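You operate a simulated robot arm through the tools that you are given. There is no shell and no other tool. Be economical: measure what you need, move in short steps, check, and stop when the job is done.

Carry out the task below with a simulated robot arm. There is one attempt and no reset: what you move stays moved.

JOB
The basin by the dish rack drains slowly: empty its strainer into the green tub.
Fine: fit the strainer back, swing the spout over that basin, run the cold tap and shut it again.

The check looks at the end state, three seconds after you hand in, the way a careful person would. Anything else that was tipped, shoved, dropped, spilled or broken makes it a failure.

ROBOT AND FRAMES
A 7-joint arm with a two-finger parallel gripper, fixed in place. Base frame: the origin is at the foot of the arm, x ahead of it, y to its left, z up. Units: cm, degrees, N and s.
With the tool pointing down near the work surface it reaches from about 32 to 78 cm from the base axis. Its first joint turns from -166.0 to 166.0 degrees. Payload 3.91 kg.
The TCP is the grasp point between the finger pads, 3 cm short of the fingertips. In the tool frame z runs along the fingers and y along their closing line. Largest opening 11 cm; finger width 2, thickness 1; the body of the gripper, 4.8 by 11.2 cm, starts 5.5 cm behind the TCP.
Orientation is told as [roll, pitch, yaw] about the base's x, y, z axes, in that order, counted from this pose: with the fingers straight down and closing along the base's y, the tool's x points along the base's -x, its y along +y and its z along -z.

CONTROLS
- The arm moves only by the tool step_arm. Its argument "commands" is a list of rows, each an object of numbers (a shift or turn left out is 0, a gripper value left out holds the last): "dx", "dy", "dz": the shift along the base's x, y, z in cm; "rx", "ry", "rz": the turn, a rotation vector about the base's x, y, z in degrees; "grip": the finger opening in cm, from 0 to 11. In form: [{"dx": .., "dy": .., "dz": .., "rx": .., "ry": .., "rz": .., "grip": ..}, ...]. A call has 1 to 12 rows; each row shifts and turns the commanded pose from where the row before left it. Each row takes 0.2 s and may step no farther than 5 cm and 8.6 degrees from the row before; otherwise, or with a gripper value out of range, the whole call is refused. Where a pose cannot be reached the arm comes as near as it can. A force on the tool above 40 N (or 10 N above the force at the start of the call, whichever is more), or a blocked arm, ends the call early, and 0.2 s more pass. The fingers move at their own pace (about 15.3 cm/s each) and stop on an object; they squeeze with about 28 N. The grip force told is the motor's: it shows also when the fingers shut on nothing. Time passes only in rows, and 0.2 s behind the last, so rows that do not move let the fingers close. The reply holds the time, the measured pose of the TCP, the force on the tool along the base axes, the opening and the grip force, in the units named above and with some noise, with the torque about the TCP (base axes, N m) and any sound that the robot's microphone picked up.
- Cameras (640 x 400 px; columns grow to the right, rows downward): "scene" is fixed at [40.11, -65.12, 187.76]; the picture's right is [0.99, -0.11, 0.00], its down [-0.08, -0.76, -0.65] and it looks along [0.07, 0.65, -0.76] (base axes); focal length 311 px, centre (320, 200). "wrist" rides on the gripper at [7.7, 0.7, -11.5] in the tool frame; the picture's right is [-0.09, 1.00, 0.00], its down [-0.80, -0.07, -0.59] and it looks along [-0.59, -0.05, 0.80] (tool axes); focal length 270 px, centre (320, 200). There is no depth. A picture from a camera that has moved, and an enlarged one, comes with that camera's place and axes in the base frame and with its lens.
- capture(camera): a new picture of that camera. The clock stands still meanwhile.
- lift_body(by): slides the trunk up (or, below 0, down) by that many cm; the arm rides with it, the base frame stays. It gives what a move gives, with no picture.
- enlarge(camera, box): a new picture of the part [left, top, right, bottom] of that camera's present view, enlarged. The clock stands still meanwhile.
- sign_off(): hands the job in; it is judged then, once.

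Work in short steps. Places have to be worked out from the pictures, the camera data and where the tool is seen: move nearer, look again, correct. Check each grasp and each placing, and mend what went wrong. You have 120 turns and 84 pictures in all, those below and enlarged ones among them. Open the gripper and draw the arm clear of the work before you hand the job in, unless the task says otherwise; then end with one line.

The tools are called after "Request:" by a JSON object that holds its "op" and its "data". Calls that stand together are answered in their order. step_arm: Moves the arm, as the interface text tells. Its arguments: {"type":"object","properties":{"commands":{"type":"array"}},"required":["commands"]} The other tools are called the same way: lift_body (by) slides the trunk up or down; capture (camera) takes a picture; enlarge (camera, box) takes an enlarged picture of a part of a camera's view; sign_off () hands the job in.

At the start:

```text
time_s: 0.0
ee_pos: [31.2, -12.59, 147.15]
tcp_rot: [0.0, 0.0, -0.1]
force: [0.4, 0.8, -0.1]
wrist_torque: [0.04, -0.03, 0.03]
grip_width: 11.01
grasp_force: 0.1
trunk travel left (down, up): [-57.5, 3.5]
```

scene: 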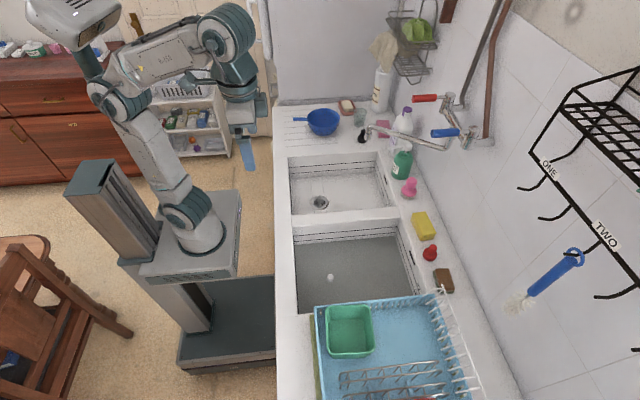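
wrist: 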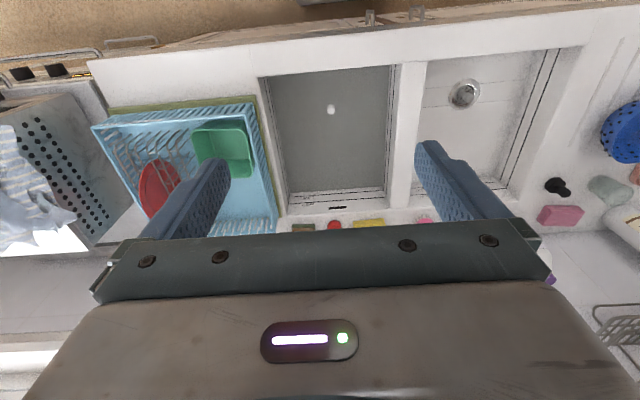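

I see two basins; the one nearest the dish rack holds standing grey water with its strainer knob showing. I'll take closer looks at the basin, tap and tub.

Request:
{"op": "enlarge", "data": {"camera": "scene", "box": [270, 210, 470, 335]}}

Request:
{"op": "enlarge", "data": {"camera": "scene", "box": [340, 70, 500, 170]}}

Request:
{"op": "enlarge", "data": {"camera": "scene", "box": [280, 90, 440, 220]}}

Request:
{"op": "enlarge", "data": {"camera": "scene", "box": [300, 275, 480, 400]}}

```text
3.20 times, centred on (370, 272) of scene
camera zoom: at [40.11, -65.12, 187.76], right [0.99, -0.11, 0.0], down [-0.08, -0.76, -0.65], along [0.07, 0.65, -0.76], focal length 996 px, centre (160, -32)
```

zoom: 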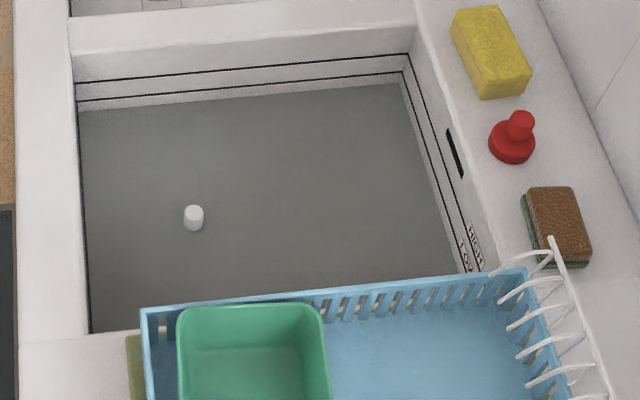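

```text
4.00 times, centred on (420, 120) of scene
camera zoom: at [40.11, -65.12, 187.76], right [0.99, -0.11, 0.0], down [-0.08, -0.76, -0.65], along [0.07, 0.65, -0.76], focal length 1244 px, centre (-80, 520)
```

zoom: 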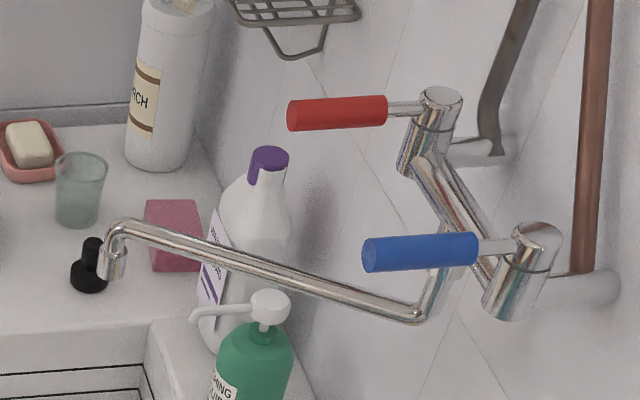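

```text
3.08 times, centred on (360, 155) of scene
camera zoom: at [40.11, -65.12, 187.76], right [0.99, -0.11, 0.0], down [-0.08, -0.76, -0.65], along [0.07, 0.65, -0.76], focal length 957 px, centre (197, 338)
```

zoom: 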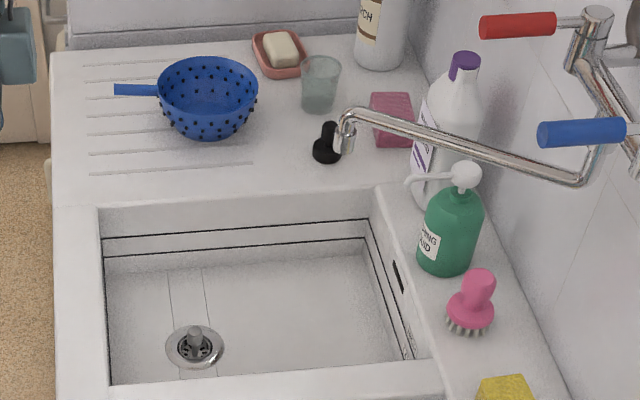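

```text
3.20 times, centred on (390, 338) of scene
camera zoom: at [40.11, -65.12, 187.76], right [0.99, -0.11, 0.0], down [-0.08, -0.76, -0.65], along [0.07, 0.65, -0.76], focal length 996 px, centre (96, -240)
```

zoom: 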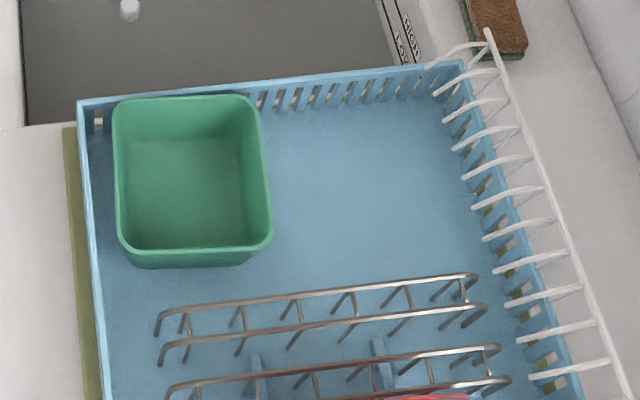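

Triangulating from both pictures, the white knob in the water is near (50, -11, 77). I'll lean the tool forward partway to get a look at the tap and the counter.

Request:
{"op": "step_arm", "data": {"commands": [{"dx": 1.5, "dy": 4, "dz": -3, "ry": -6}, {"dx": 1.5, "dy": 4, "dz": -3, "ry": -6}, {"dx": 1.5, "dy": 4, "dz": -3, "ry": -6}, {"dx": 1.5, "dy": 4, "dz": -3, "ry": -6}, {"dx": 1.5, "dy": 2, "dz": -3, "ry": -6}]}}

Request:
{"op": "capture", "data": {"camera": "wrist"}}

```text
refused: row 1 steps farther than a row can; nothing moved
```

```text
77 pictures are left
camera wrist: at [23.57, -11.92, 158.58], right [0.09, 1.0, 0.0], down [0.8, -0.07, 0.59], along [0.59, -0.05, -0.8], focal length 270 px, centre (320, 200)
```

wrist: 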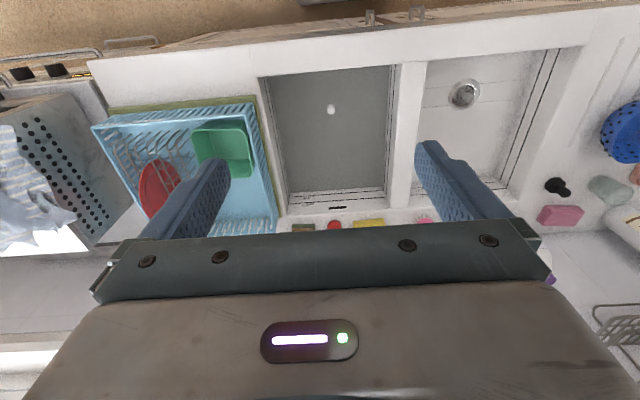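

The step was too long, so I'll redo it with shorter rows and more tilt. The gripper hides the lower half of this view.

Request:
{"op": "step_arm", "data": {"commands": [{"dx": 1, "dy": 3, "dz": -2, "ry": -7}, {"dx": 1, "dy": 3, "dz": -2, "ry": -7}, {"dx": 1, "dy": 3, "dz": -2, "ry": -7}, {"dx": 1, "dy": 3, "dz": -2, "ry": -7}, {"dx": 1, "dy": 3, "dz": -2, "ry": -7}, {"dx": 1, "dy": 3, "dz": -2, "ry": -7}, {"dx": 1, "dy": 3, "dz": -2, "ry": -7}]}}

Request:
{"op": "capture", "data": {"camera": "wrist"}}

```text
time_s: 1.6
ee_pos: [38.27, 8.54, 133.07]
tcp_rot: [-0.1, -49.2, 0.0]
force: [0.2, 0.4, -0.3]
wrist_torque: [0.02, 0.03, 0.01]
grip_width: 11.01
grasp_force: 0.0
trunk travel left (down, up): [-57.5, 3.5]
```

```text
76 pictures are left
camera wrist: at [24.59, 9.14, 134.72], right [0.06, 1.0, 0.07], down [0.07, -0.07, 0.99], along [1.0, -0.05, -0.08], focal length 270 px, centre (320, 200)
```

wrist: 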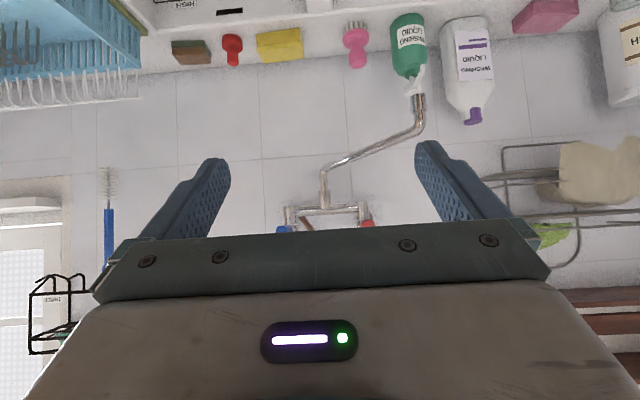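

Triangulated: the blue (cold) lever tip is near (77, -1, 136), the spout pivot near (87.5, 7.6), its outlet near (67, 23.6, 116), and the near basin spans x 38..80, y -28..-1. Next I set the tool upright above the strainer knob.

Request:
{"op": "step_arm", "data": {"commands": [{"dx": 1.7, "dy": -3, "dz": 0.5, "ry": 8.2}, {"dx": 1.7, "dy": -3, "dz": 0.5, "ry": 8.2}, {"dx": 1.7, "dy": -3, "dz": 0.5, "ry": 8.2}, {"dx": 1.7, "dy": -3, "dz": 0.5, "ry": 8.2}, {"dx": 1.7, "dy": -3, "dz": 0.5, "ry": 8.2}, {"dx": 1.7, "dy": -3, "dz": 0.5, "ry": 8.2}, {"dx": 1.5, "dy": -1.2}]}}

Request:
{"op": "lift_body", "data": {"by": -30}}

Request:
{"op": "capture", "data": {"camera": "wrist"}}

Request:
{"op": "capture", "data": {"camera": "scene"}}

```text
time_s: 3.2
ee_pos: [49.8, -10.88, 136.07]
tcp_rot: [0.0, 0.3, -0.1]
force: [0.2, 0.1, -0.6]
wrist_torque: [0.01, -0.02, -0.01]
grip_width: 11.0
grasp_force: 0.0
trunk travel left (down, up): [-57.5, 3.5]
```

```text
time_s: 6.2
ee_pos: [49.79, -10.8, 106.1]
tcp_rot: [0.0, 0.1, 0.0]
force: [0.5, 0.2, 1.0]
wrist_torque: [0.02, -0.01, 0.02]
grip_width: 10.99
grasp_force: 0.0
trunk travel left (down, up): [-27.5, 33.5]
```

```text
75 pictures are left
camera wrist: at [42.22, -10.23, 117.53], right [0.09, 1.0, 0.0], down [0.8, -0.07, 0.59], along [0.59, -0.05, -0.81], focal length 270 px, centre (320, 200)
```

wrist: 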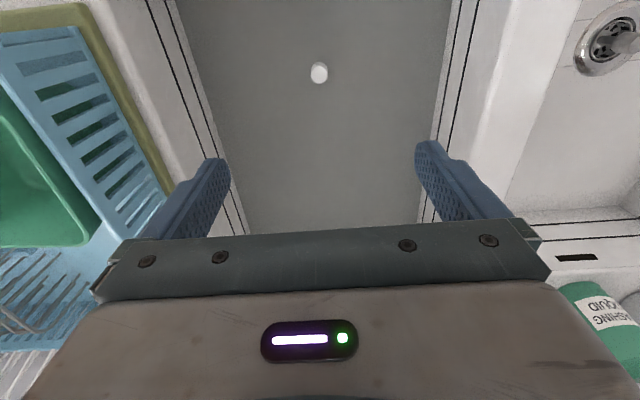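

```text
74 pictures are left
```

scene: 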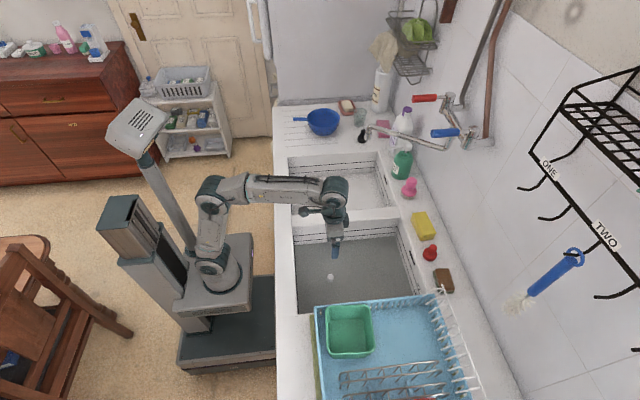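

The knob is confirmed near (50, -10.9). I'll zoom in on it and on the other basin's strainer for its shape.

Request:
{"op": "enlarge", "data": {"camera": "wrist", "box": [280, 40, 360, 100]}}

Request:
{"op": "enlarge", "data": {"camera": "wrist", "box": [540, 0, 640, 90]}}

```text
6.67 times, centred on (320, 70) of wrist
camera zoom: at [42.22, -10.23, 117.53], right [0.09, 1.0, 0.0], down [0.8, -0.07, 0.59], along [0.59, -0.05, -0.81], focal length 1802 px, centre (320, 1067)
```

zoom: 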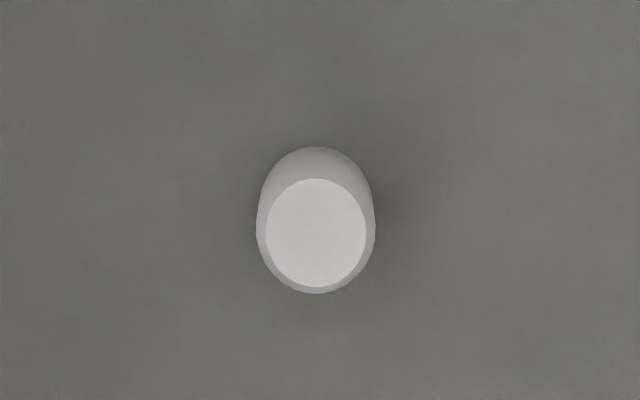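

```text
4.44 times, centred on (590, 45) of wrist
camera zoom: at [42.22, -10.23, 117.53], right [0.09, 1.0, 0.0], down [0.8, -0.07, 0.59], along [0.59, -0.05, -0.81], focal length 1201 px, centre (-880, 889)
```

zoom: 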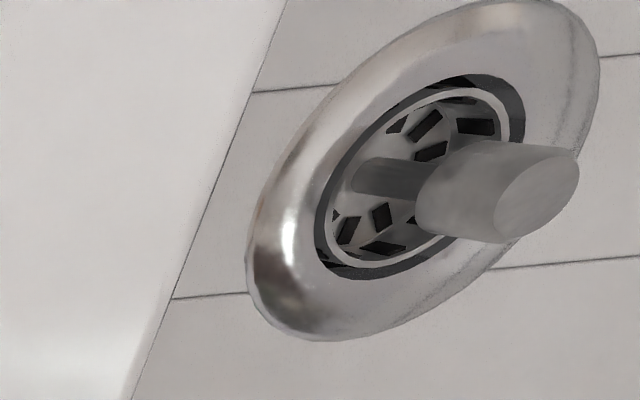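

The strainer is a basket with a stem and a ~2.6 cm knob. I descend over it with fingers part open, stopping above it to check.

Request:
{"op": "step_arm", "data": {"commands": [{"dx": 0.2, "dy": -0.1, "dz": -4, "grip": 6}, {"dz": -4}, {"dz": -4}, {"dz": -4}, {"dz": -4}, {"dz": -2}]}}

Request:
{"op": "capture", "data": {"camera": "wrist"}}

Request:
{"op": "enlarge", "data": {"camera": "scene", "box": [280, 200, 440, 300]}}

```text
time_s: 7.6
ee_pos: [49.96, -10.89, 83.91]
tcp_rot: [0.0, 0.3, 0.1]
force: [0.5, -0.5, -0.1]
wrist_torque: [0.01, 0.04, 0.03]
grip_width: 5.98
grasp_force: 0.0
trunk travel left (down, up): [-27.5, 33.5]
```

```text
71 pictures are left
camera wrist: at [42.38, -10.28, 95.45], right [0.09, 1.0, 0.0], down [0.8, -0.07, 0.59], along [0.59, -0.05, -0.81], focal length 270 px, centre (320, 200)
```

wrist: 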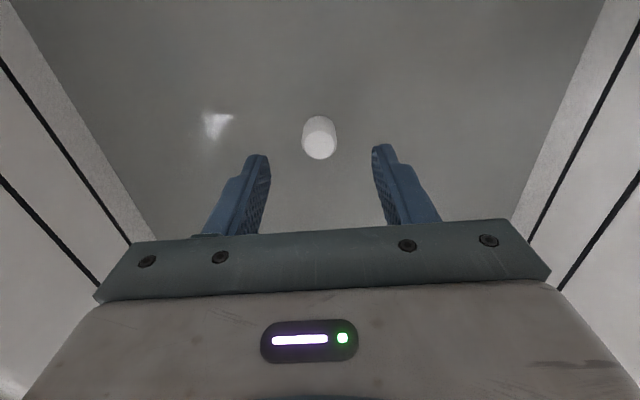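

```text
4.00 times, centred on (360, 250) of scene
camera zoom: at [40.11, -65.12, 187.76], right [0.99, -0.11, 0.0], down [-0.08, -0.76, -0.65], along [0.07, 0.65, -0.76], focal length 1244 px, centre (160, 0)
```

zoom: 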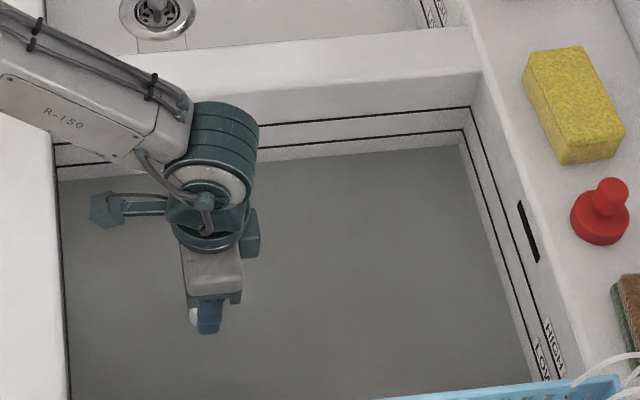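

Knob top is at about z 78.7, centred under the tool. I lower to z ≈ 77.3 and close.

Request:
{"op": "step_arm", "data": {"commands": [{"dx": 0.2, "dy": -0.1, "dz": -2.5}, {"dz": -2.5}, {"dz": -1.6}, {"grip": 0}, {"grip": 0}, {"grip": 0}]}}

Request:
{"op": "capture", "data": {"camera": "wrist"}}

```text
time_s: 8.9
ee_pos: [50.49, -11.07, 77.92]
tcp_rot: [-0.1, -0.4, 0.2]
force: [-3.2, 3.0, 18.2]
wrist_torque: [0.23, 0.26, 0.0]
grip_width: 2.28
grasp_force: 28.1
trunk travel left (down, up): [-27.5, 33.5]
stopped in row 6: the force on the tool passed its limit at 42 N (the readings are from after the stop); the commanded pose is now the measured one
```

```text
69 pictures are left
camera wrist: at [42.68, -10.39, 89.3], right [0.09, 1.0, 0.0], down [0.8, -0.07, 0.6], along [0.6, -0.05, -0.8], focal length 270 px, centre (320, 200)
```

wrist: 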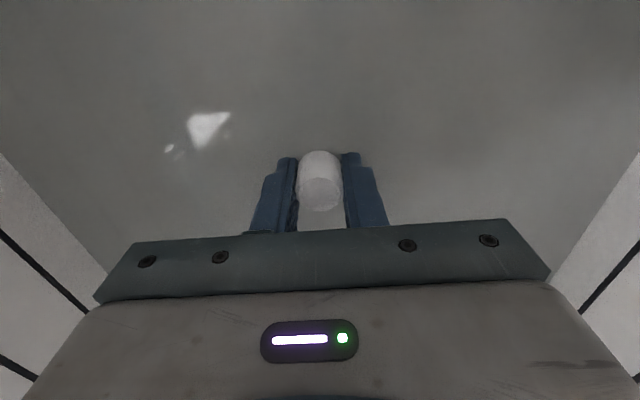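

The knob is held (2.28 cm wide), with the fingertips probably resting on something below. I lift slowly and straight up.

Request:
{"op": "step_arm", "data": {"commands": [{"dz": 0.5}, {"dz": 1}, {"dz": 2}, {"dz": 2}, {"dz": 3}, {"dz": 3}]}}

Request:
{"op": "capture", "data": {"camera": "wrist"}}

Request:
{"op": "enlarge", "data": {"camera": "scene", "box": [280, 200, 440, 300]}}

```text
time_s: 10.3
ee_pos: [50.53, -11.02, 89.5]
tcp_rot: [0.0, -0.2, 0.0]
force: [0.3, 0.2, -0.5]
wrist_torque: [0.01, 0.03, 0.02]
grip_width: 0.02
grasp_force: 28.0
trunk travel left (down, up): [-27.5, 33.5]
```

```text
68 pictures are left
camera wrist: at [42.81, -10.39, 100.81], right [0.09, 1.0, 0.0], down [0.8, -0.07, 0.6], along [0.59, -0.05, -0.8], focal length 270 px, centre (320, 200)
```

wrist: 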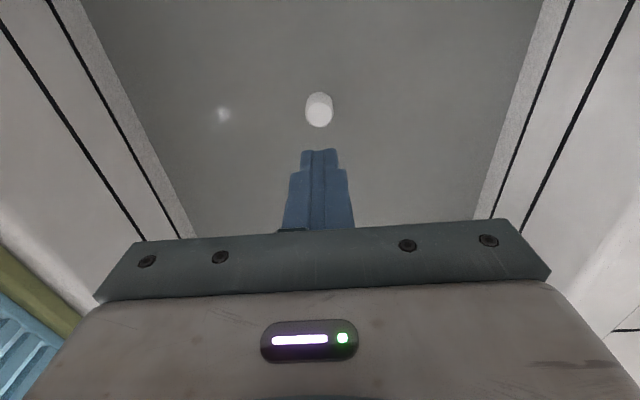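

```text
4.00 times, centred on (360, 250) of scene
camera zoom: at [40.11, -65.12, 187.76], right [0.99, -0.11, 0.0], down [-0.08, -0.76, -0.65], along [0.07, 0.65, -0.76], focal length 1244 px, centre (160, 0)
```

zoom: 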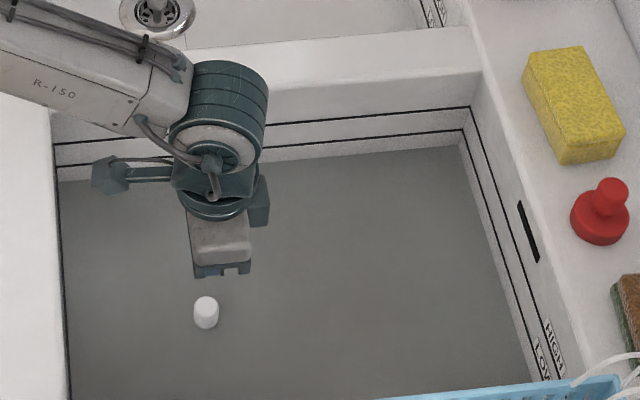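

The fingers slipped off the knob: it did not move. The floor seems to be at z ≈ 75, so the tips pressed on the floor. I'll regrip at z ≈ 78.2 and pull in small steps to read the force.

Request:
{"op": "step_arm", "data": {"commands": [{"grip": 5}, {"dx": -0.2, "dz": -4}, {"dz": -4}, {"dz": -2}, {"dz": -1.2}, {"grip": 0}, {"grip": 0}, {"grip": 0}]}}

Request:
{"op": "step_arm", "data": {"commands": [{"dz": 0.2}, {"dz": 0.2}]}}

```text
time_s: 12.1
ee_pos: [50.2, -11.08, 78.23]
tcp_rot: [0.0, -0.3, 0.0]
force: [0.0, 0.3, -0.6]
wrist_torque: [0.0, -0.01, 0.02]
grip_width: 2.24
grasp_force: 28.1
trunk travel left (down, up): [-27.5, 33.5]
```

```text
time_s: 12.7
ee_pos: [50.11, -11.17, 78.61]
tcp_rot: [0.0, -0.2, 0.1]
force: [0.4, -0.8, -0.4]
wrist_torque: [0.01, 0.01, -0.02]
grip_width: 2.28
grasp_force: 28.0
trunk travel left (down, up): [-27.5, 33.5]
```

No resistance so far; I continue upward slowly.

Request:
{"op": "step_arm", "data": {"commands": [{"dz": 0.4}, {"dz": 0.4}, {"dz": 0.4}]}}

Request:
{"op": "capture", "data": {"camera": "wrist"}}

```text
time_s: 13.5
ee_pos: [50.25, -11.04, 79.66]
tcp_rot: [0.0, -0.2, -0.1]
force: [-0.5, -0.2, -0.6]
wrist_torque: [-0.02, -0.02, -0.01]
grip_width: 2.26
grasp_force: 27.8
trunk travel left (down, up): [-27.5, 33.5]
```

```text
66 pictures are left
camera wrist: at [42.58, -10.41, 91.08], right [0.09, 1.0, 0.0], down [0.8, -0.07, 0.6], along [0.59, -0.05, -0.8], focal length 270 px, centre (320, 200)
```

wrist: 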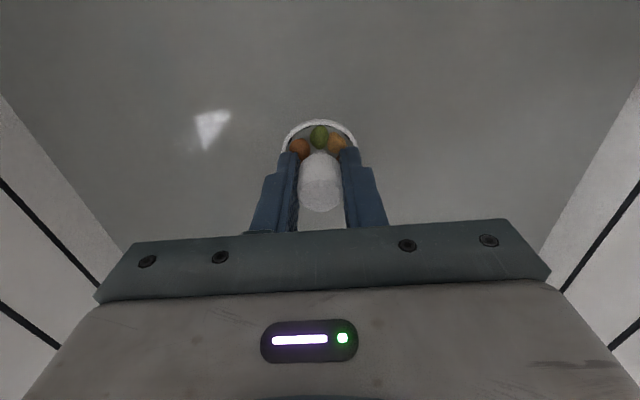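

The strainer is coming up with bits of food in it. I keep lifting gently.

Request:
{"op": "step_arm", "data": {"commands": [{"dz": 0.5}, {"dz": 0.6}, {"dz": 0.7}, {"dz": 0.8}, {"dz": 0.8}, {"dz": 0.8}, {"dz": 0.8}, {"dz": 0.8}, {"dz": 0.8}, {"dz": 0.8}, {"dz": 0.8}]}}

Request:
{"op": "enlarge", "data": {"camera": "scene", "box": [300, 220, 400, 290]}}

Request:
{"op": "capture", "data": {"camera": "wrist"}}

```text
time_s: 15.9
ee_pos: [50.17, -11.12, 87.95]
tcp_rot: [0.0, -0.2, 0.0]
force: [-0.6, -0.5, -0.1]
wrist_torque: [0.03, -0.02, -0.02]
grip_width: 2.26
grasp_force: 27.6
trunk travel left (down, up): [-27.5, 33.5]
```

```text
5.71 times, centred on (350, 255) of scene
camera zoom: at [40.11, -65.12, 187.76], right [0.99, -0.11, 0.0], down [-0.08, -0.76, -0.65], along [0.07, 0.65, -0.76], focal length 1778 px, centre (149, -114)
```

zoom: 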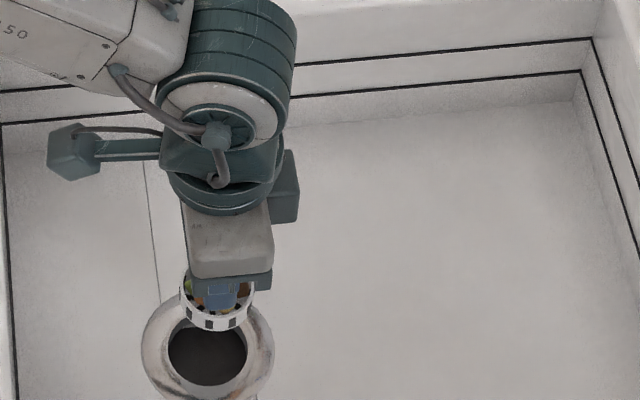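

```text
64 pictures are left
camera wrist: at [42.55, -10.39, 99.27], right [0.09, 1.0, 0.0], down [0.8, -0.07, 0.6], along [0.59, -0.05, -0.8], focal length 270 px, centre (320, 200)
```

wrist: 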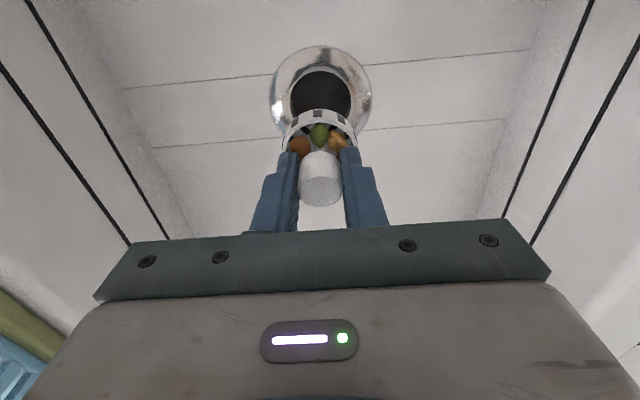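

The basin has drained, the drain hole is visible, and the basket is held level. I raise the trunk to clear the rack before carrying it over.

Request:
{"op": "lift_body", "data": {"by": 30}}

Request:
{"op": "step_arm", "data": {"commands": [{"dy": -1}, {"dy": -1.5}, {"dy": -2}, {"dy": -2}, {"dy": -2}, {"dy": -2}, {"dy": -2}, {"dy": -2}, {"dy": -2}, {"dy": -1.5}, {"dy": -1}]}}

Request:
{"op": "capture", "data": {"camera": "wrist"}}

Request:
{"op": "enlarge", "data": {"camera": "scene", "box": [280, 200, 480, 400]}}

```text
time_s: 18.9
ee_pos: [50.24, -11.01, 117.93]
tcp_rot: [0.0, -0.2, 0.0]
force: [-0.4, -0.2, -0.9]
wrist_torque: [0.0, 0.03, 0.02]
grip_width: 2.27
grasp_force: 28.0
trunk travel left (down, up): [-57.5, 3.5]
```

```text
time_s: 21.3
ee_pos: [50.42, -30.02, 117.91]
tcp_rot: [0.0, -0.1, -0.1]
force: [0.4, -0.6, -0.2]
wrist_torque: [-0.03, 0.0, -0.03]
grip_width: 2.25
grasp_force: 28.2
trunk travel left (down, up): [-57.5, 3.5]
```

```text
63 pictures are left
camera wrist: at [42.59, -29.42, 129.25], right [0.09, 1.0, 0.0], down [0.8, -0.07, 0.6], along [0.59, -0.05, -0.8], focal length 270 px, centre (320, 200)
```

wrist: 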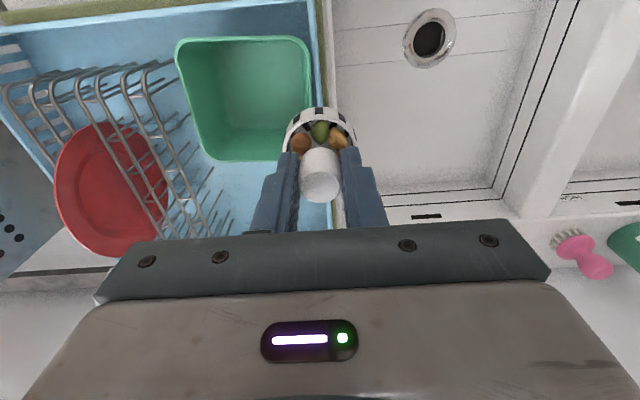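

```text
2.00 times, centred on (380, 300) of scene
camera zoom: at [40.11, -65.12, 187.76], right [0.99, -0.11, 0.0], down [-0.08, -0.76, -0.65], along [0.07, 0.65, -0.76], focal length 622 px, centre (200, 0)
```

zoom: 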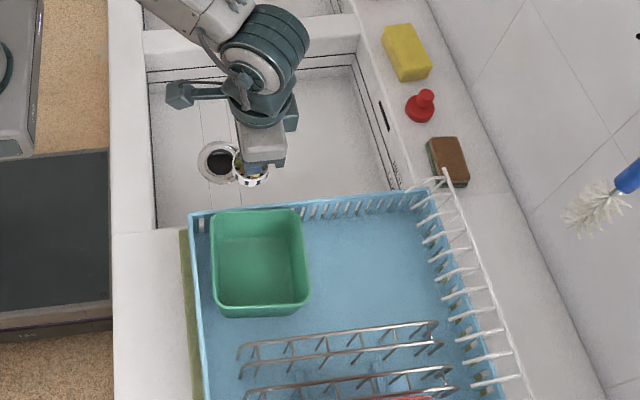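

The tub's rim centre is at about (50.6, -37.6, 100). I move over it, then tilt forward in stages to spill the bits.

Request:
{"op": "step_arm", "data": {"commands": [{"dy": -1.5, "dx": -0.6}, {"dy": -2, "dx": -0.8}, {"dy": -2, "dx": -0.8}, {"dy": -1.5, "dx": -0.5}, {"dy": -0.6}, {"ry": -3}, {"ry": -5}, {"ry": -6}, {"ry": -6}, {"ry": -6}, {"ry": -6}, {"ry": -6}]}}

Request:
{"op": "enlarge", "data": {"camera": "scene", "box": [280, 200, 480, 400]}}

```text
time_s: 23.9
ee_pos: [47.43, -37.74, 117.92]
tcp_rot: [0.1, -38.3, 0.0]
force: [-0.1, 0.4, -1.1]
wrist_torque: [-0.02, -0.01, 0.01]
grip_width: 2.27
grasp_force: 27.3
trunk travel left (down, up): [-57.5, 3.5]
```

```text
2.00 times, centred on (380, 300) of scene
camera zoom: at [40.11, -65.12, 187.76], right [0.99, -0.11, 0.0], down [-0.08, -0.76, -0.65], along [0.07, 0.65, -0.76], focal length 622 px, centre (200, 0)
```

zoom: 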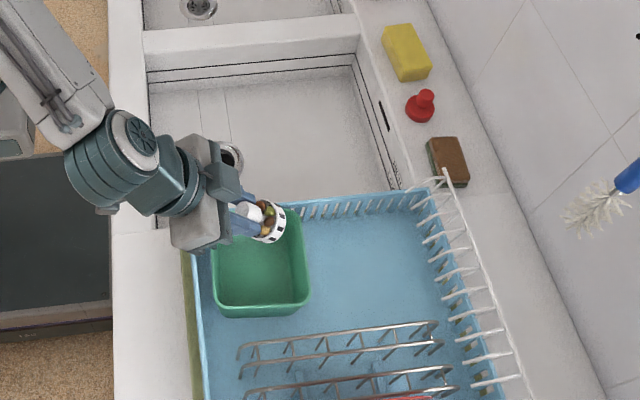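

The basket is above the tub and still full. I continue tilting to about 100 degrees while lowering a bit.

Request:
{"op": "step_arm", "data": {"commands": [{"ry": -6}, {"ry": -6, "dx": -0.3}, {"ry": -6, "dz": -0.5}, {"ry": -6, "dx": -0.3, "dz": -0.5}, {"ry": -6, "dz": -0.5}, {"ry": -6, "dz": -0.5}, {"ry": -6}, {"ry": -6}, {"ry": -6}, {"ry": -6}]}}

Request:
{"op": "enlarge", "data": {"camera": "scene", "box": [280, 200, 480, 400]}}

Request:
{"op": "capture", "data": {"camera": "wrist"}}

```text
time_s: 26.1
ee_pos: [46.86, -37.8, 115.87]
tcp_rot: [-179.9, -81.7, 179.6]
force: [-0.5, 0.2, -0.5]
wrist_torque: [0.04, 0.04, -0.02]
grip_width: 2.22
grasp_force: 27.8
trunk travel left (down, up): [-57.5, 3.5]
```

```text
2.00 times, centred on (380, 300) of scene
camera zoom: at [40.11, -65.12, 187.76], right [0.99, -0.11, 0.0], down [-0.08, -0.76, -0.65], along [0.07, 0.65, -0.76], focal length 622 px, centre (200, 0)
```

zoom: 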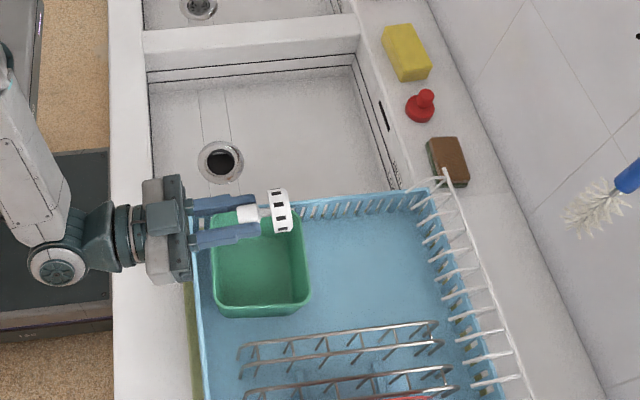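

```text
59 pictures are left
camera wrist: at [36.7, -37.05, 106.57], right [-0.01, 1.0, 0.09], down [-0.7, -0.07, 0.71], along [0.71, -0.05, 0.7], focal length 270 px, centre (320, 200)
```

wrist: 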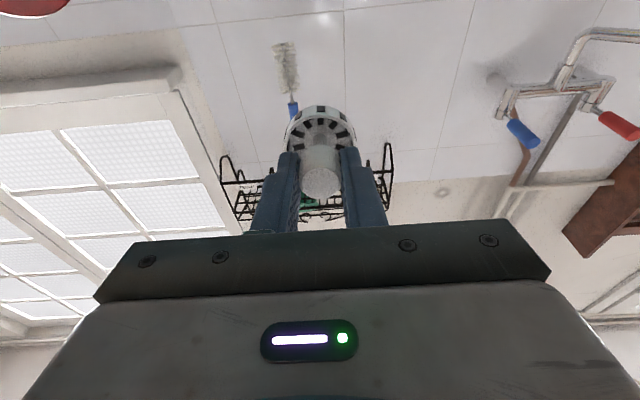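

The basket looks empty at this tilt, but I can't see the bits in the tub yet. I tilt a bit more to be sure, then look closely.

Request:
{"op": "step_arm", "data": {"commands": [{"ry": -6}, {"ry": -6}, {"ry": -5}, {}, {}]}}

Request:
{"op": "enlarge", "data": {"camera": "scene", "box": [330, 280, 400, 370]}}

Request:
{"op": "enlarge", "data": {"camera": "wrist", "box": [260, 80, 380, 220]}}

```text
time_s: 27.3
ee_pos: [46.8, -37.61, 115.96]
tcp_rot: [180.0, -64.8, 180.0]
force: [-0.2, 1.0, 0.4]
wrist_torque: [-0.01, 0.01, 0.0]
grip_width: 2.22
grasp_force: 28.0
trunk travel left (down, up): [-57.5, 3.5]
```

```text
4.44 times, centred on (365, 325) of scene
camera zoom: at [40.11, -65.12, 187.76], right [0.99, -0.11, 0.0], down [-0.08, -0.76, -0.65], along [0.07, 0.65, -0.76], focal length 1383 px, centre (120, -356)
```

zoom: 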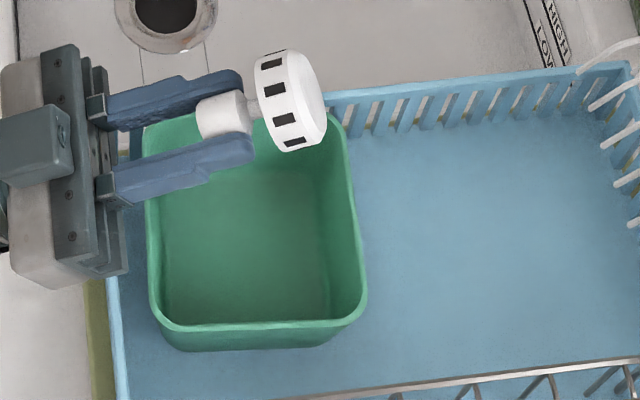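

```text
2.86 times, centred on (320, 150) of wrist
camera zoom: at [39.88, -36.98, 104.01], right [-0.04, 1.0, 0.08], down [-0.88, -0.07, 0.47], along [0.47, -0.05, 0.88], focal length 772 px, centre (320, 343)
```

zoom: 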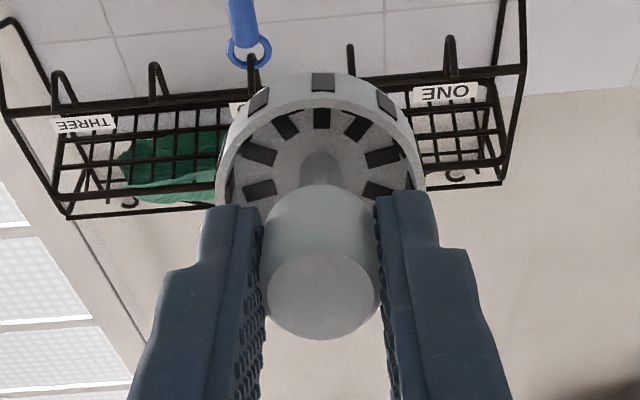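

The basket is empty, but I don't see the bits in the visible part of the tub. I swing the tool back upright and toward the basin to look into the tub.

Request:
{"op": "step_arm", "data": {"commands": [{"ry": 8.2, "dz": 0.5}, {"ry": 8.2, "dz": 0.5}, {"ry": 8.2, "dz": 0.5}, {"ry": 8.2, "dz": 0.5}, {"ry": 8.2, "dz": 0.5}, {"ry": 8.2, "dz": 0.5}, {"ry": 8.2, "dz": 0.5}, {"ry": 8.2}, {"ry": 8.2}, {"ry": 8.2}, {"ry": 8.2}, {"ry": 8.2}]}}

Request:
{"op": "capture", "data": {"camera": "wrist"}}

Request:
{"op": "enlarge", "data": {"camera": "scene", "box": [270, 200, 430, 380]}}

```text
time_s: 29.9
ee_pos: [47.04, -37.7, 119.43]
tcp_rot: [0.0, -16.6, 0.1]
force: [0.5, 0.1, 0.7]
wrist_torque: [0.01, 0.01, 0.0]
grip_width: 2.22
grasp_force: 28.2
trunk travel left (down, up): [-57.5, 3.5]
```

```text
56 pictures are left
camera wrist: at [36.38, -36.96, 128.11], right [0.09, 1.0, 0.02], down [0.6, -0.07, 0.8], along [0.8, -0.05, -0.6], focal length 270 px, centre (320, 200)
```

wrist: 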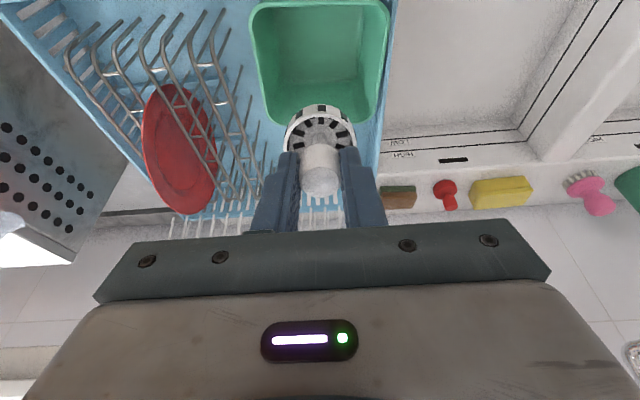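

```text
2.22 times, centred on (350, 290) of scene
camera zoom: at [40.11, -65.12, 187.76], right [0.99, -0.11, 0.0], down [-0.08, -0.76, -0.65], along [0.07, 0.65, -0.76], focal length 691 px, centre (253, 0)
```

zoom: 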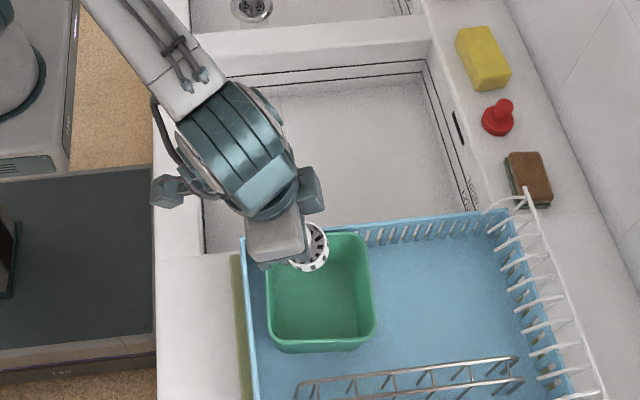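

Still no bits visible. I move aside over the basin to get an unobstructed look.

Request:
{"op": "step_arm", "data": {"commands": [{"ry": 4, "dy": 1}, {"ry": 4, "dy": 2}, {"ry": 4, "dy": 2}, {"ry": 4, "dy": 2}, {"dy": 2}, {"dy": 2}, {"dy": 2}, {"dy": 1}]}}

Request:
{"op": "capture", "data": {"camera": "wrist"}}

Request:
{"op": "enlarge", "data": {"camera": "scene", "box": [270, 250, 430, 380]}}

```text
time_s: 31.7
ee_pos: [46.95, -23.61, 119.5]
tcp_rot: [-0.1, -0.8, 0.0]
force: [-0.1, 0.3, -0.1]
wrist_torque: [0.01, -0.01, -0.02]
grip_width: 2.21
grasp_force: 28.2
trunk travel left (down, up): [-57.5, 3.5]
```

```text
54 pictures are left
camera wrist: at [39.15, -22.89, 130.76], right [0.09, 1.0, 0.0], down [0.79, -0.07, 0.61], along [0.6, -0.05, -0.8], focal length 270 px, centre (320, 200)
```

wrist: 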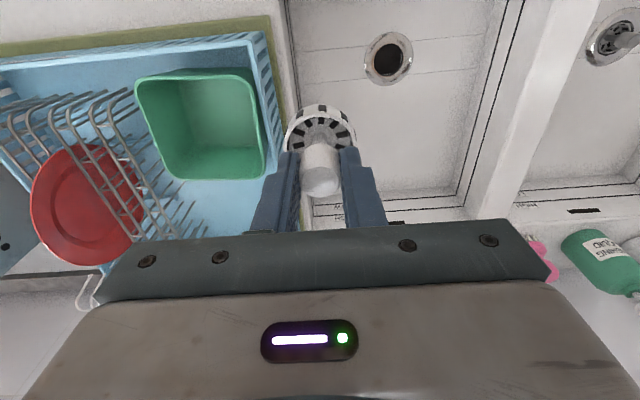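

```text
3.08 times, centred on (350, 315) of scene
camera zoom: at [40.11, -65.12, 187.76], right [0.99, -0.11, 0.0], down [-0.08, -0.76, -0.65], along [0.07, 0.65, -0.76], focal length 957 px, centre (228, -154)
```

zoom: 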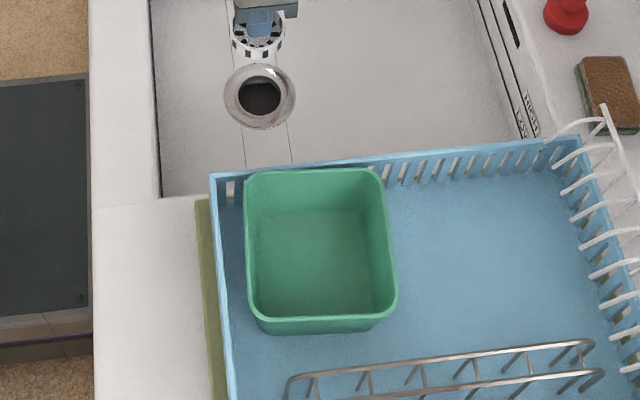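

The tub is empty and nothing shows on the rack nearby. I check the whole scene and the counter's front edge.

Request:
{"op": "capture", "data": {"camera": "scene"}}

Request:
{"op": "enlarge", "data": {"camera": "wrist", "box": [0, 0, 320, 200]}}

Request:
{"op": "enlarge", "data": {"camera": "scene", "box": [300, 170, 400, 250]}}

```text
52 pictures are left
```

scene: 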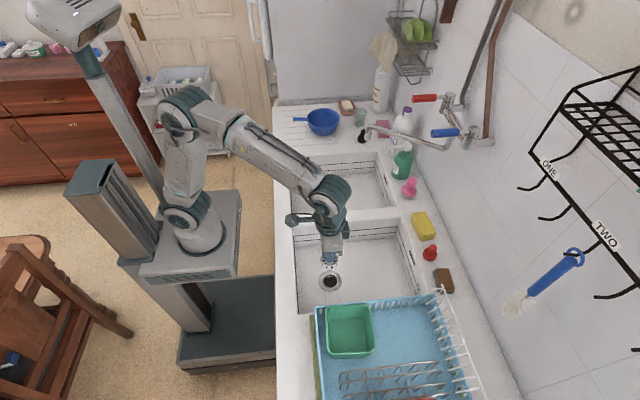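

```text
2.00 times, centred on (160, 100) of wrist
camera zoom: at [39.15, -22.89, 130.76], right [0.09, 1.0, 0.0], down [0.79, -0.07, 0.61], along [0.6, -0.05, -0.8], focal length 541 px, centre (640, 400)
```

zoom: 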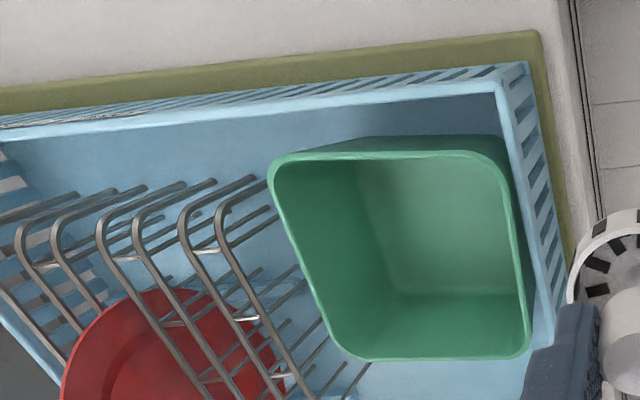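

```text
5.00 times, centred on (350, 210) of scene
camera zoom: at [40.11, -65.12, 187.76], right [0.99, -0.11, 0.0], down [-0.08, -0.76, -0.65], along [0.07, 0.65, -0.76], focal length 1556 px, centre (170, 150)
```

zoom: 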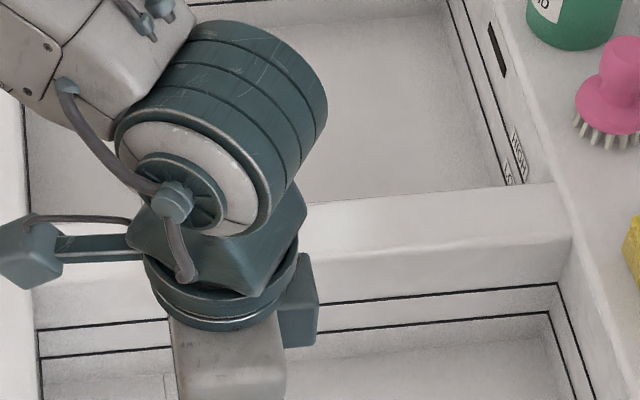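

No scraps visible in those views. I zoom on the floor by the counter and on the rest of the rack and counter.

Request:
{"op": "enlarge", "data": {"camera": "scene", "box": [170, 270, 330, 400]}}

Request:
{"op": "enlarge", "data": {"camera": "scene", "box": [340, 285, 500, 400]}}

Request:
{"op": "enlarge", "data": {"camera": "wrist", "box": [270, 90, 370, 210]}}

```text
3.08 times, centred on (250, 335) of scene
camera zoom: at [40.11, -65.12, 187.76], right [0.99, -0.11, 0.0], down [-0.08, -0.76, -0.65], along [0.07, 0.65, -0.76], focal length 957 px, centre (535, -215)
```

zoom: 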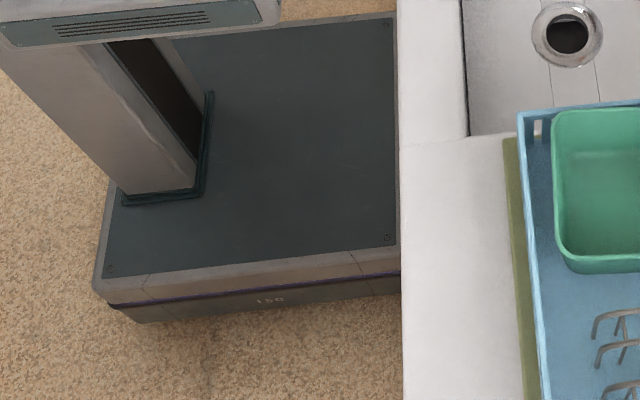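

```text
3.48 times, centred on (420, 342) of scene
camera zoom: at [40.11, -65.12, 187.76], right [0.99, -0.11, 0.0], down [-0.08, -0.76, -0.65], along [0.07, 0.65, -0.76], focal length 1082 px, centre (-28, -296)
```

zoom: 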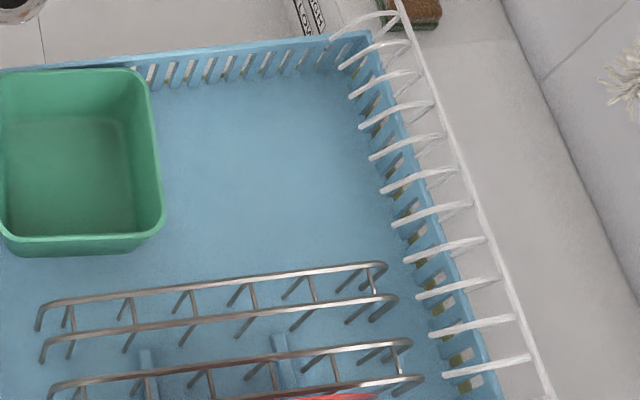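

```text
3.33 times, centred on (320, 150) of wrist
camera zoom: at [39.15, -22.89, 130.76], right [0.09, 1.0, 0.0], down [0.79, -0.07, 0.61], along [0.6, -0.05, -0.8], focal length 901 px, centre (320, 367)
```

zoom: 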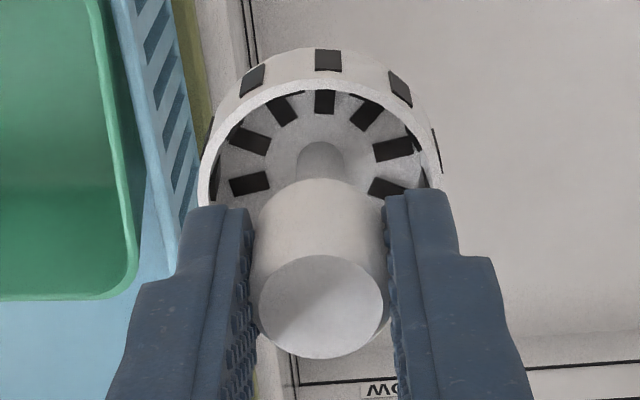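

The basket is empty and no scrap lies on any visible surface. To see the tub's hidden corner I take one look from the other side, above it.

Request:
{"op": "step_arm", "data": {"commands": [{"dy": -1.2, "dz": 0.5}, {"dy": -2, "dz": 0.5}, {"dy": -2.4, "dz": 0.5, "ry": 1}, {"dy": -2.5, "dz": 0.5, "ry": 2}, {"dy": -2.5, "dx": 0.5, "ry": 2}, {"dy": -2.5, "dx": 0.5, "ry": 2}, {"dy": -2.5, "dx": 0.5, "ry": 2}, {"dy": -2.5, "dx": 0.5, "ry": 2}, {"dy": -2.5, "dx": 0.5, "ry": 2}, {"dy": -2.4, "dx": 0.5, "ry": 2}, {"dy": -2}, {"dy": -1}]}}

Request:
{"op": "enlarge", "data": {"camera": "wrist", "box": [320, 0, 560, 180]}}

```text
time_s: 34.3
ee_pos: [49.79, -46.88, 121.46]
tcp_rot: [0.0, 14.3, 0.0]
force: [-0.2, 0.2, -0.2]
wrist_torque: [0.0, -0.04, 0.02]
grip_width: 2.22
grasp_force: 27.9
out of reach, approached as far as the arm can: row 11, 12
trunk travel left (down, up): [-57.5, 3.5]
```

```text
2.22 times, centred on (440, 90) of wrist
camera zoom: at [45.29, -46.09, 134.34], right [0.09, 1.0, -0.02], down [0.92, -0.07, 0.38], along [0.38, -0.05, -0.93], focal length 601 px, centre (53, 444)
```

zoom: 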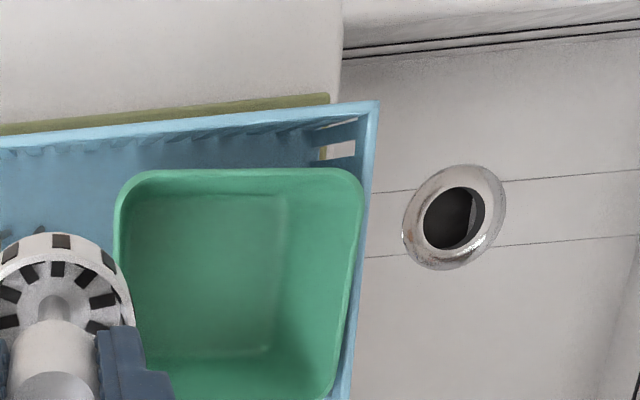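

The tub and surroundings show nothing spilled; the bits left the basket while it was right over the tub, so the strainer is emptied. I carry it back over the drain, upright.

Request:
{"op": "step_arm", "data": {"commands": [{"dy": 1.5, "ry": -2}, {"dy": 2.5, "ry": -3}, {"dy": 3, "ry": -3}, {"dy": 3.5, "ry": -3}, {"dy": 3.5, "ry": -3.2}, {"dy": 3.5}, {"dy": 3.5}, {"dy": 3.5}, {"dy": 3.5}, {"dy": 3.5}, {"dy": 2.5}, {"dy": 1.4}]}}

Request:
{"op": "lift_body", "data": {"by": -30}}

Request:
{"op": "capture", "data": {"camera": "wrist"}}

```text
time_s: 36.9
ee_pos: [49.83, -11.13, 121.59]
tcp_rot: [-0.1, -0.1, 0.1]
force: [-0.6, -0.1, -0.8]
wrist_torque: [-0.04, -0.01, 0.01]
grip_width: 2.23
grasp_force: 28.1
trunk travel left (down, up): [-57.5, 3.5]
```

```text
time_s: 39.9
ee_pos: [49.91, -11.2, 91.59]
tcp_rot: [0.1, 0.1, 0.1]
force: [0.3, -0.1, 0.1]
wrist_torque: [-0.01, -0.02, 0.02]
grip_width: 2.24
grasp_force: 27.9
trunk travel left (down, up): [-27.5, 33.5]
```

```text
45 pictures are left
camera wrist: at [42.14, -10.47, 103.0], right [0.09, 1.0, 0.0], down [0.8, -0.07, 0.59], along [0.59, -0.05, -0.8], focal length 270 px, centre (320, 200)
```

wrist: 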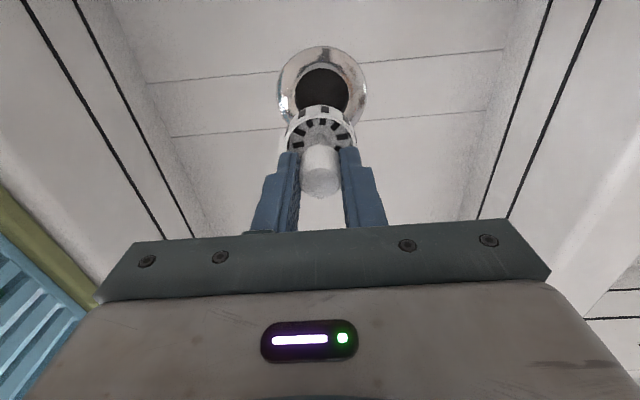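

The basket is level above the drain. I shift by a few mm to the original lift-out spot and lower, slowing near the seat.

Request:
{"op": "step_arm", "data": {"commands": [{"dx": 0.3, "dy": 0.1, "dz": -1.5}, {"dz": -2}, {"dz": -2}, {"dz": -2}, {"dz": -1.5}, {"dz": -0.8}]}}

Request:
{"op": "capture", "data": {"camera": "wrist"}}

Request:
{"op": "enlarge", "data": {"camera": "scene", "box": [310, 250, 360, 300]}}

```text
time_s: 41.3
ee_pos: [49.98, -11.1, 81.72]
tcp_rot: [0.0, 0.0, 0.1]
force: [0.5, 0.6, 0.1]
wrist_torque: [0.0, 0.01, -0.01]
grip_width: 2.22
grasp_force: 28.4
trunk travel left (down, up): [-27.5, 33.5]
```

```text
44 pictures are left
camera wrist: at [42.44, -10.46, 93.15], right [0.09, 1.0, 0.0], down [0.8, -0.07, 0.59], along [0.59, -0.05, -0.8], focal length 270 px, centre (320, 200)
```

wrist: 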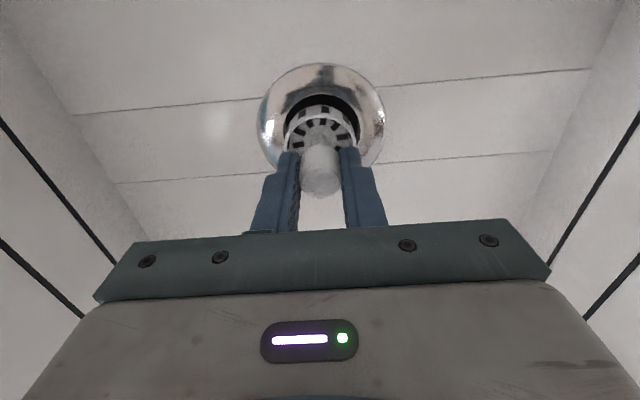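

```text
8.00 times, centred on (335, 275) of scene
camera zoom: at [40.11, -65.12, 187.76], right [0.99, -0.11, 0.0], down [-0.08, -0.76, -0.65], along [0.07, 0.65, -0.76], focal length 2489 px, centre (200, -400)
```

zoom: 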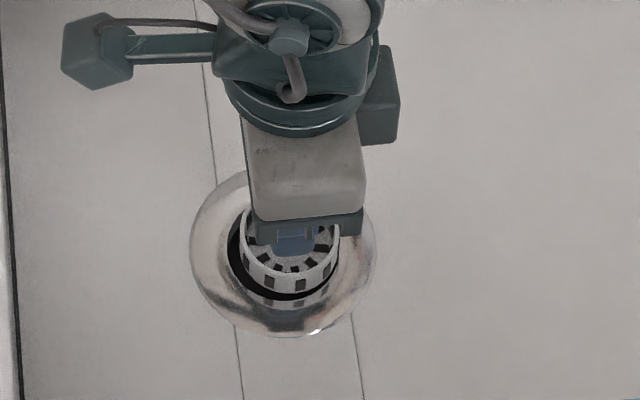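

The basket is lined up with the drain from both views. I lower gently the last 3.5 cm.

Request:
{"op": "step_arm", "data": {"commands": [{"dx": 0.15, "dz": -0.7}, {"dz": -0.7}, {"dz": -0.6}, {"dz": -0.5}, {"dz": -0.5}, {"dz": -0.3}]}}

Request:
{"op": "capture", "data": {"camera": "wrist"}}

Request:
{"op": "enlarge", "data": {"camera": "scene", "box": [310, 250, 360, 300]}}

```text
time_s: 42.5
ee_pos: [50.13, -11.04, 79.37]
tcp_rot: [-0.2, -0.5, 0.1]
force: [-5.4, 1.3, 17.2]
wrist_torque: [0.14, 0.29, 0.06]
grip_width: 2.2
grasp_force: 27.6
trunk travel left (down, up): [-27.5, 33.5]
stopped in row 6: the force on the tool passed its limit at 45 N (the readings are from after the stop); the commanded pose is now the measured one
```

```text
42 pictures are left
camera wrist: at [42.47, -10.39, 90.69], right [0.09, 1.0, 0.0], down [0.8, -0.07, 0.6], along [0.6, -0.06, -0.8], focal length 270 px, centre (320, 200)
```

wrist: 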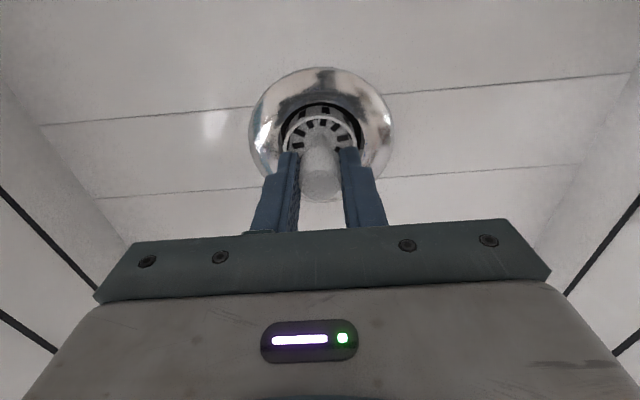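

```text
8.00 times, centred on (335, 275) of scene
camera zoom: at [40.11, -65.12, 187.76], right [0.99, -0.11, 0.0], down [-0.08, -0.76, -0.65], along [0.07, 0.65, -0.76], focal length 2489 px, centre (200, -400)
```

zoom: 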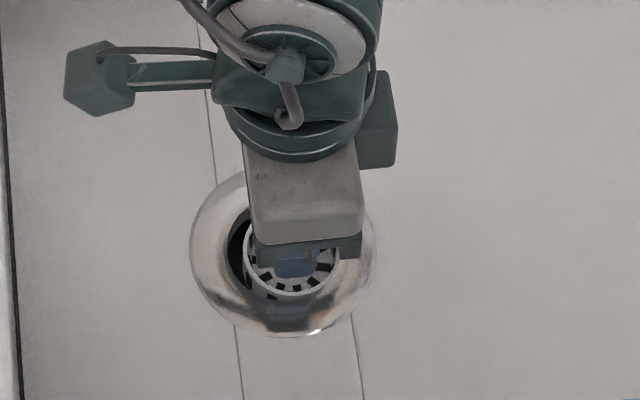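

The basket stopped 1.2 cm short, touching the hole's +x side (gap visible on the -x side, force toward -x). I back off a little, shift -x and lower again.

Request:
{"op": "step_arm", "data": {"commands": [{"dz": 0.4}, {"dx": -0.35}, {"dz": -0.3}, {"dz": -0.3}, {"dz": -0.3}, {"dz": -0.3}, {"dz": -0.3}]}}

Request:
{"op": "enlarge", "data": {"camera": "scene", "box": [310, 250, 360, 300]}}

```text
time_s: 43.7
ee_pos: [50.07, -11.1, 79.38]
tcp_rot: [-0.3, -1.1, 0.0]
force: [-3.6, 1.1, 20.5]
wrist_torque: [0.17, 0.46, -0.02]
grip_width: 2.23
grasp_force: 28.1
trunk travel left (down, up): [-27.5, 33.5]
stopped in row 5: the force on the tool passed its limit at 45 N (the readings are from after the stop); the commanded pose is now the measured one
```

```text
8.00 times, centred on (335, 275) of scene
camera zoom: at [40.11, -65.12, 187.76], right [0.99, -0.11, 0.0], down [-0.08, -0.76, -0.65], along [0.07, 0.65, -0.76], focal length 2489 px, centre (200, -400)
```

zoom: 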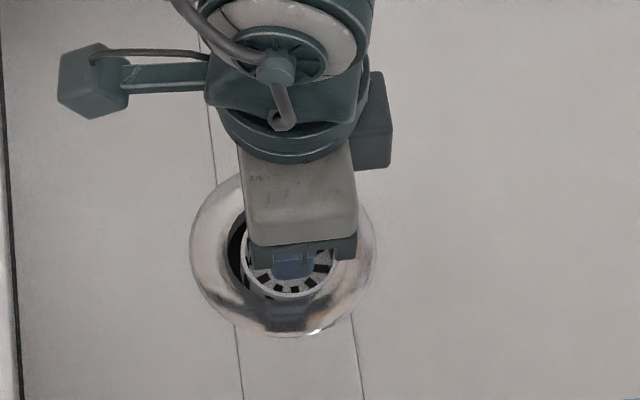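

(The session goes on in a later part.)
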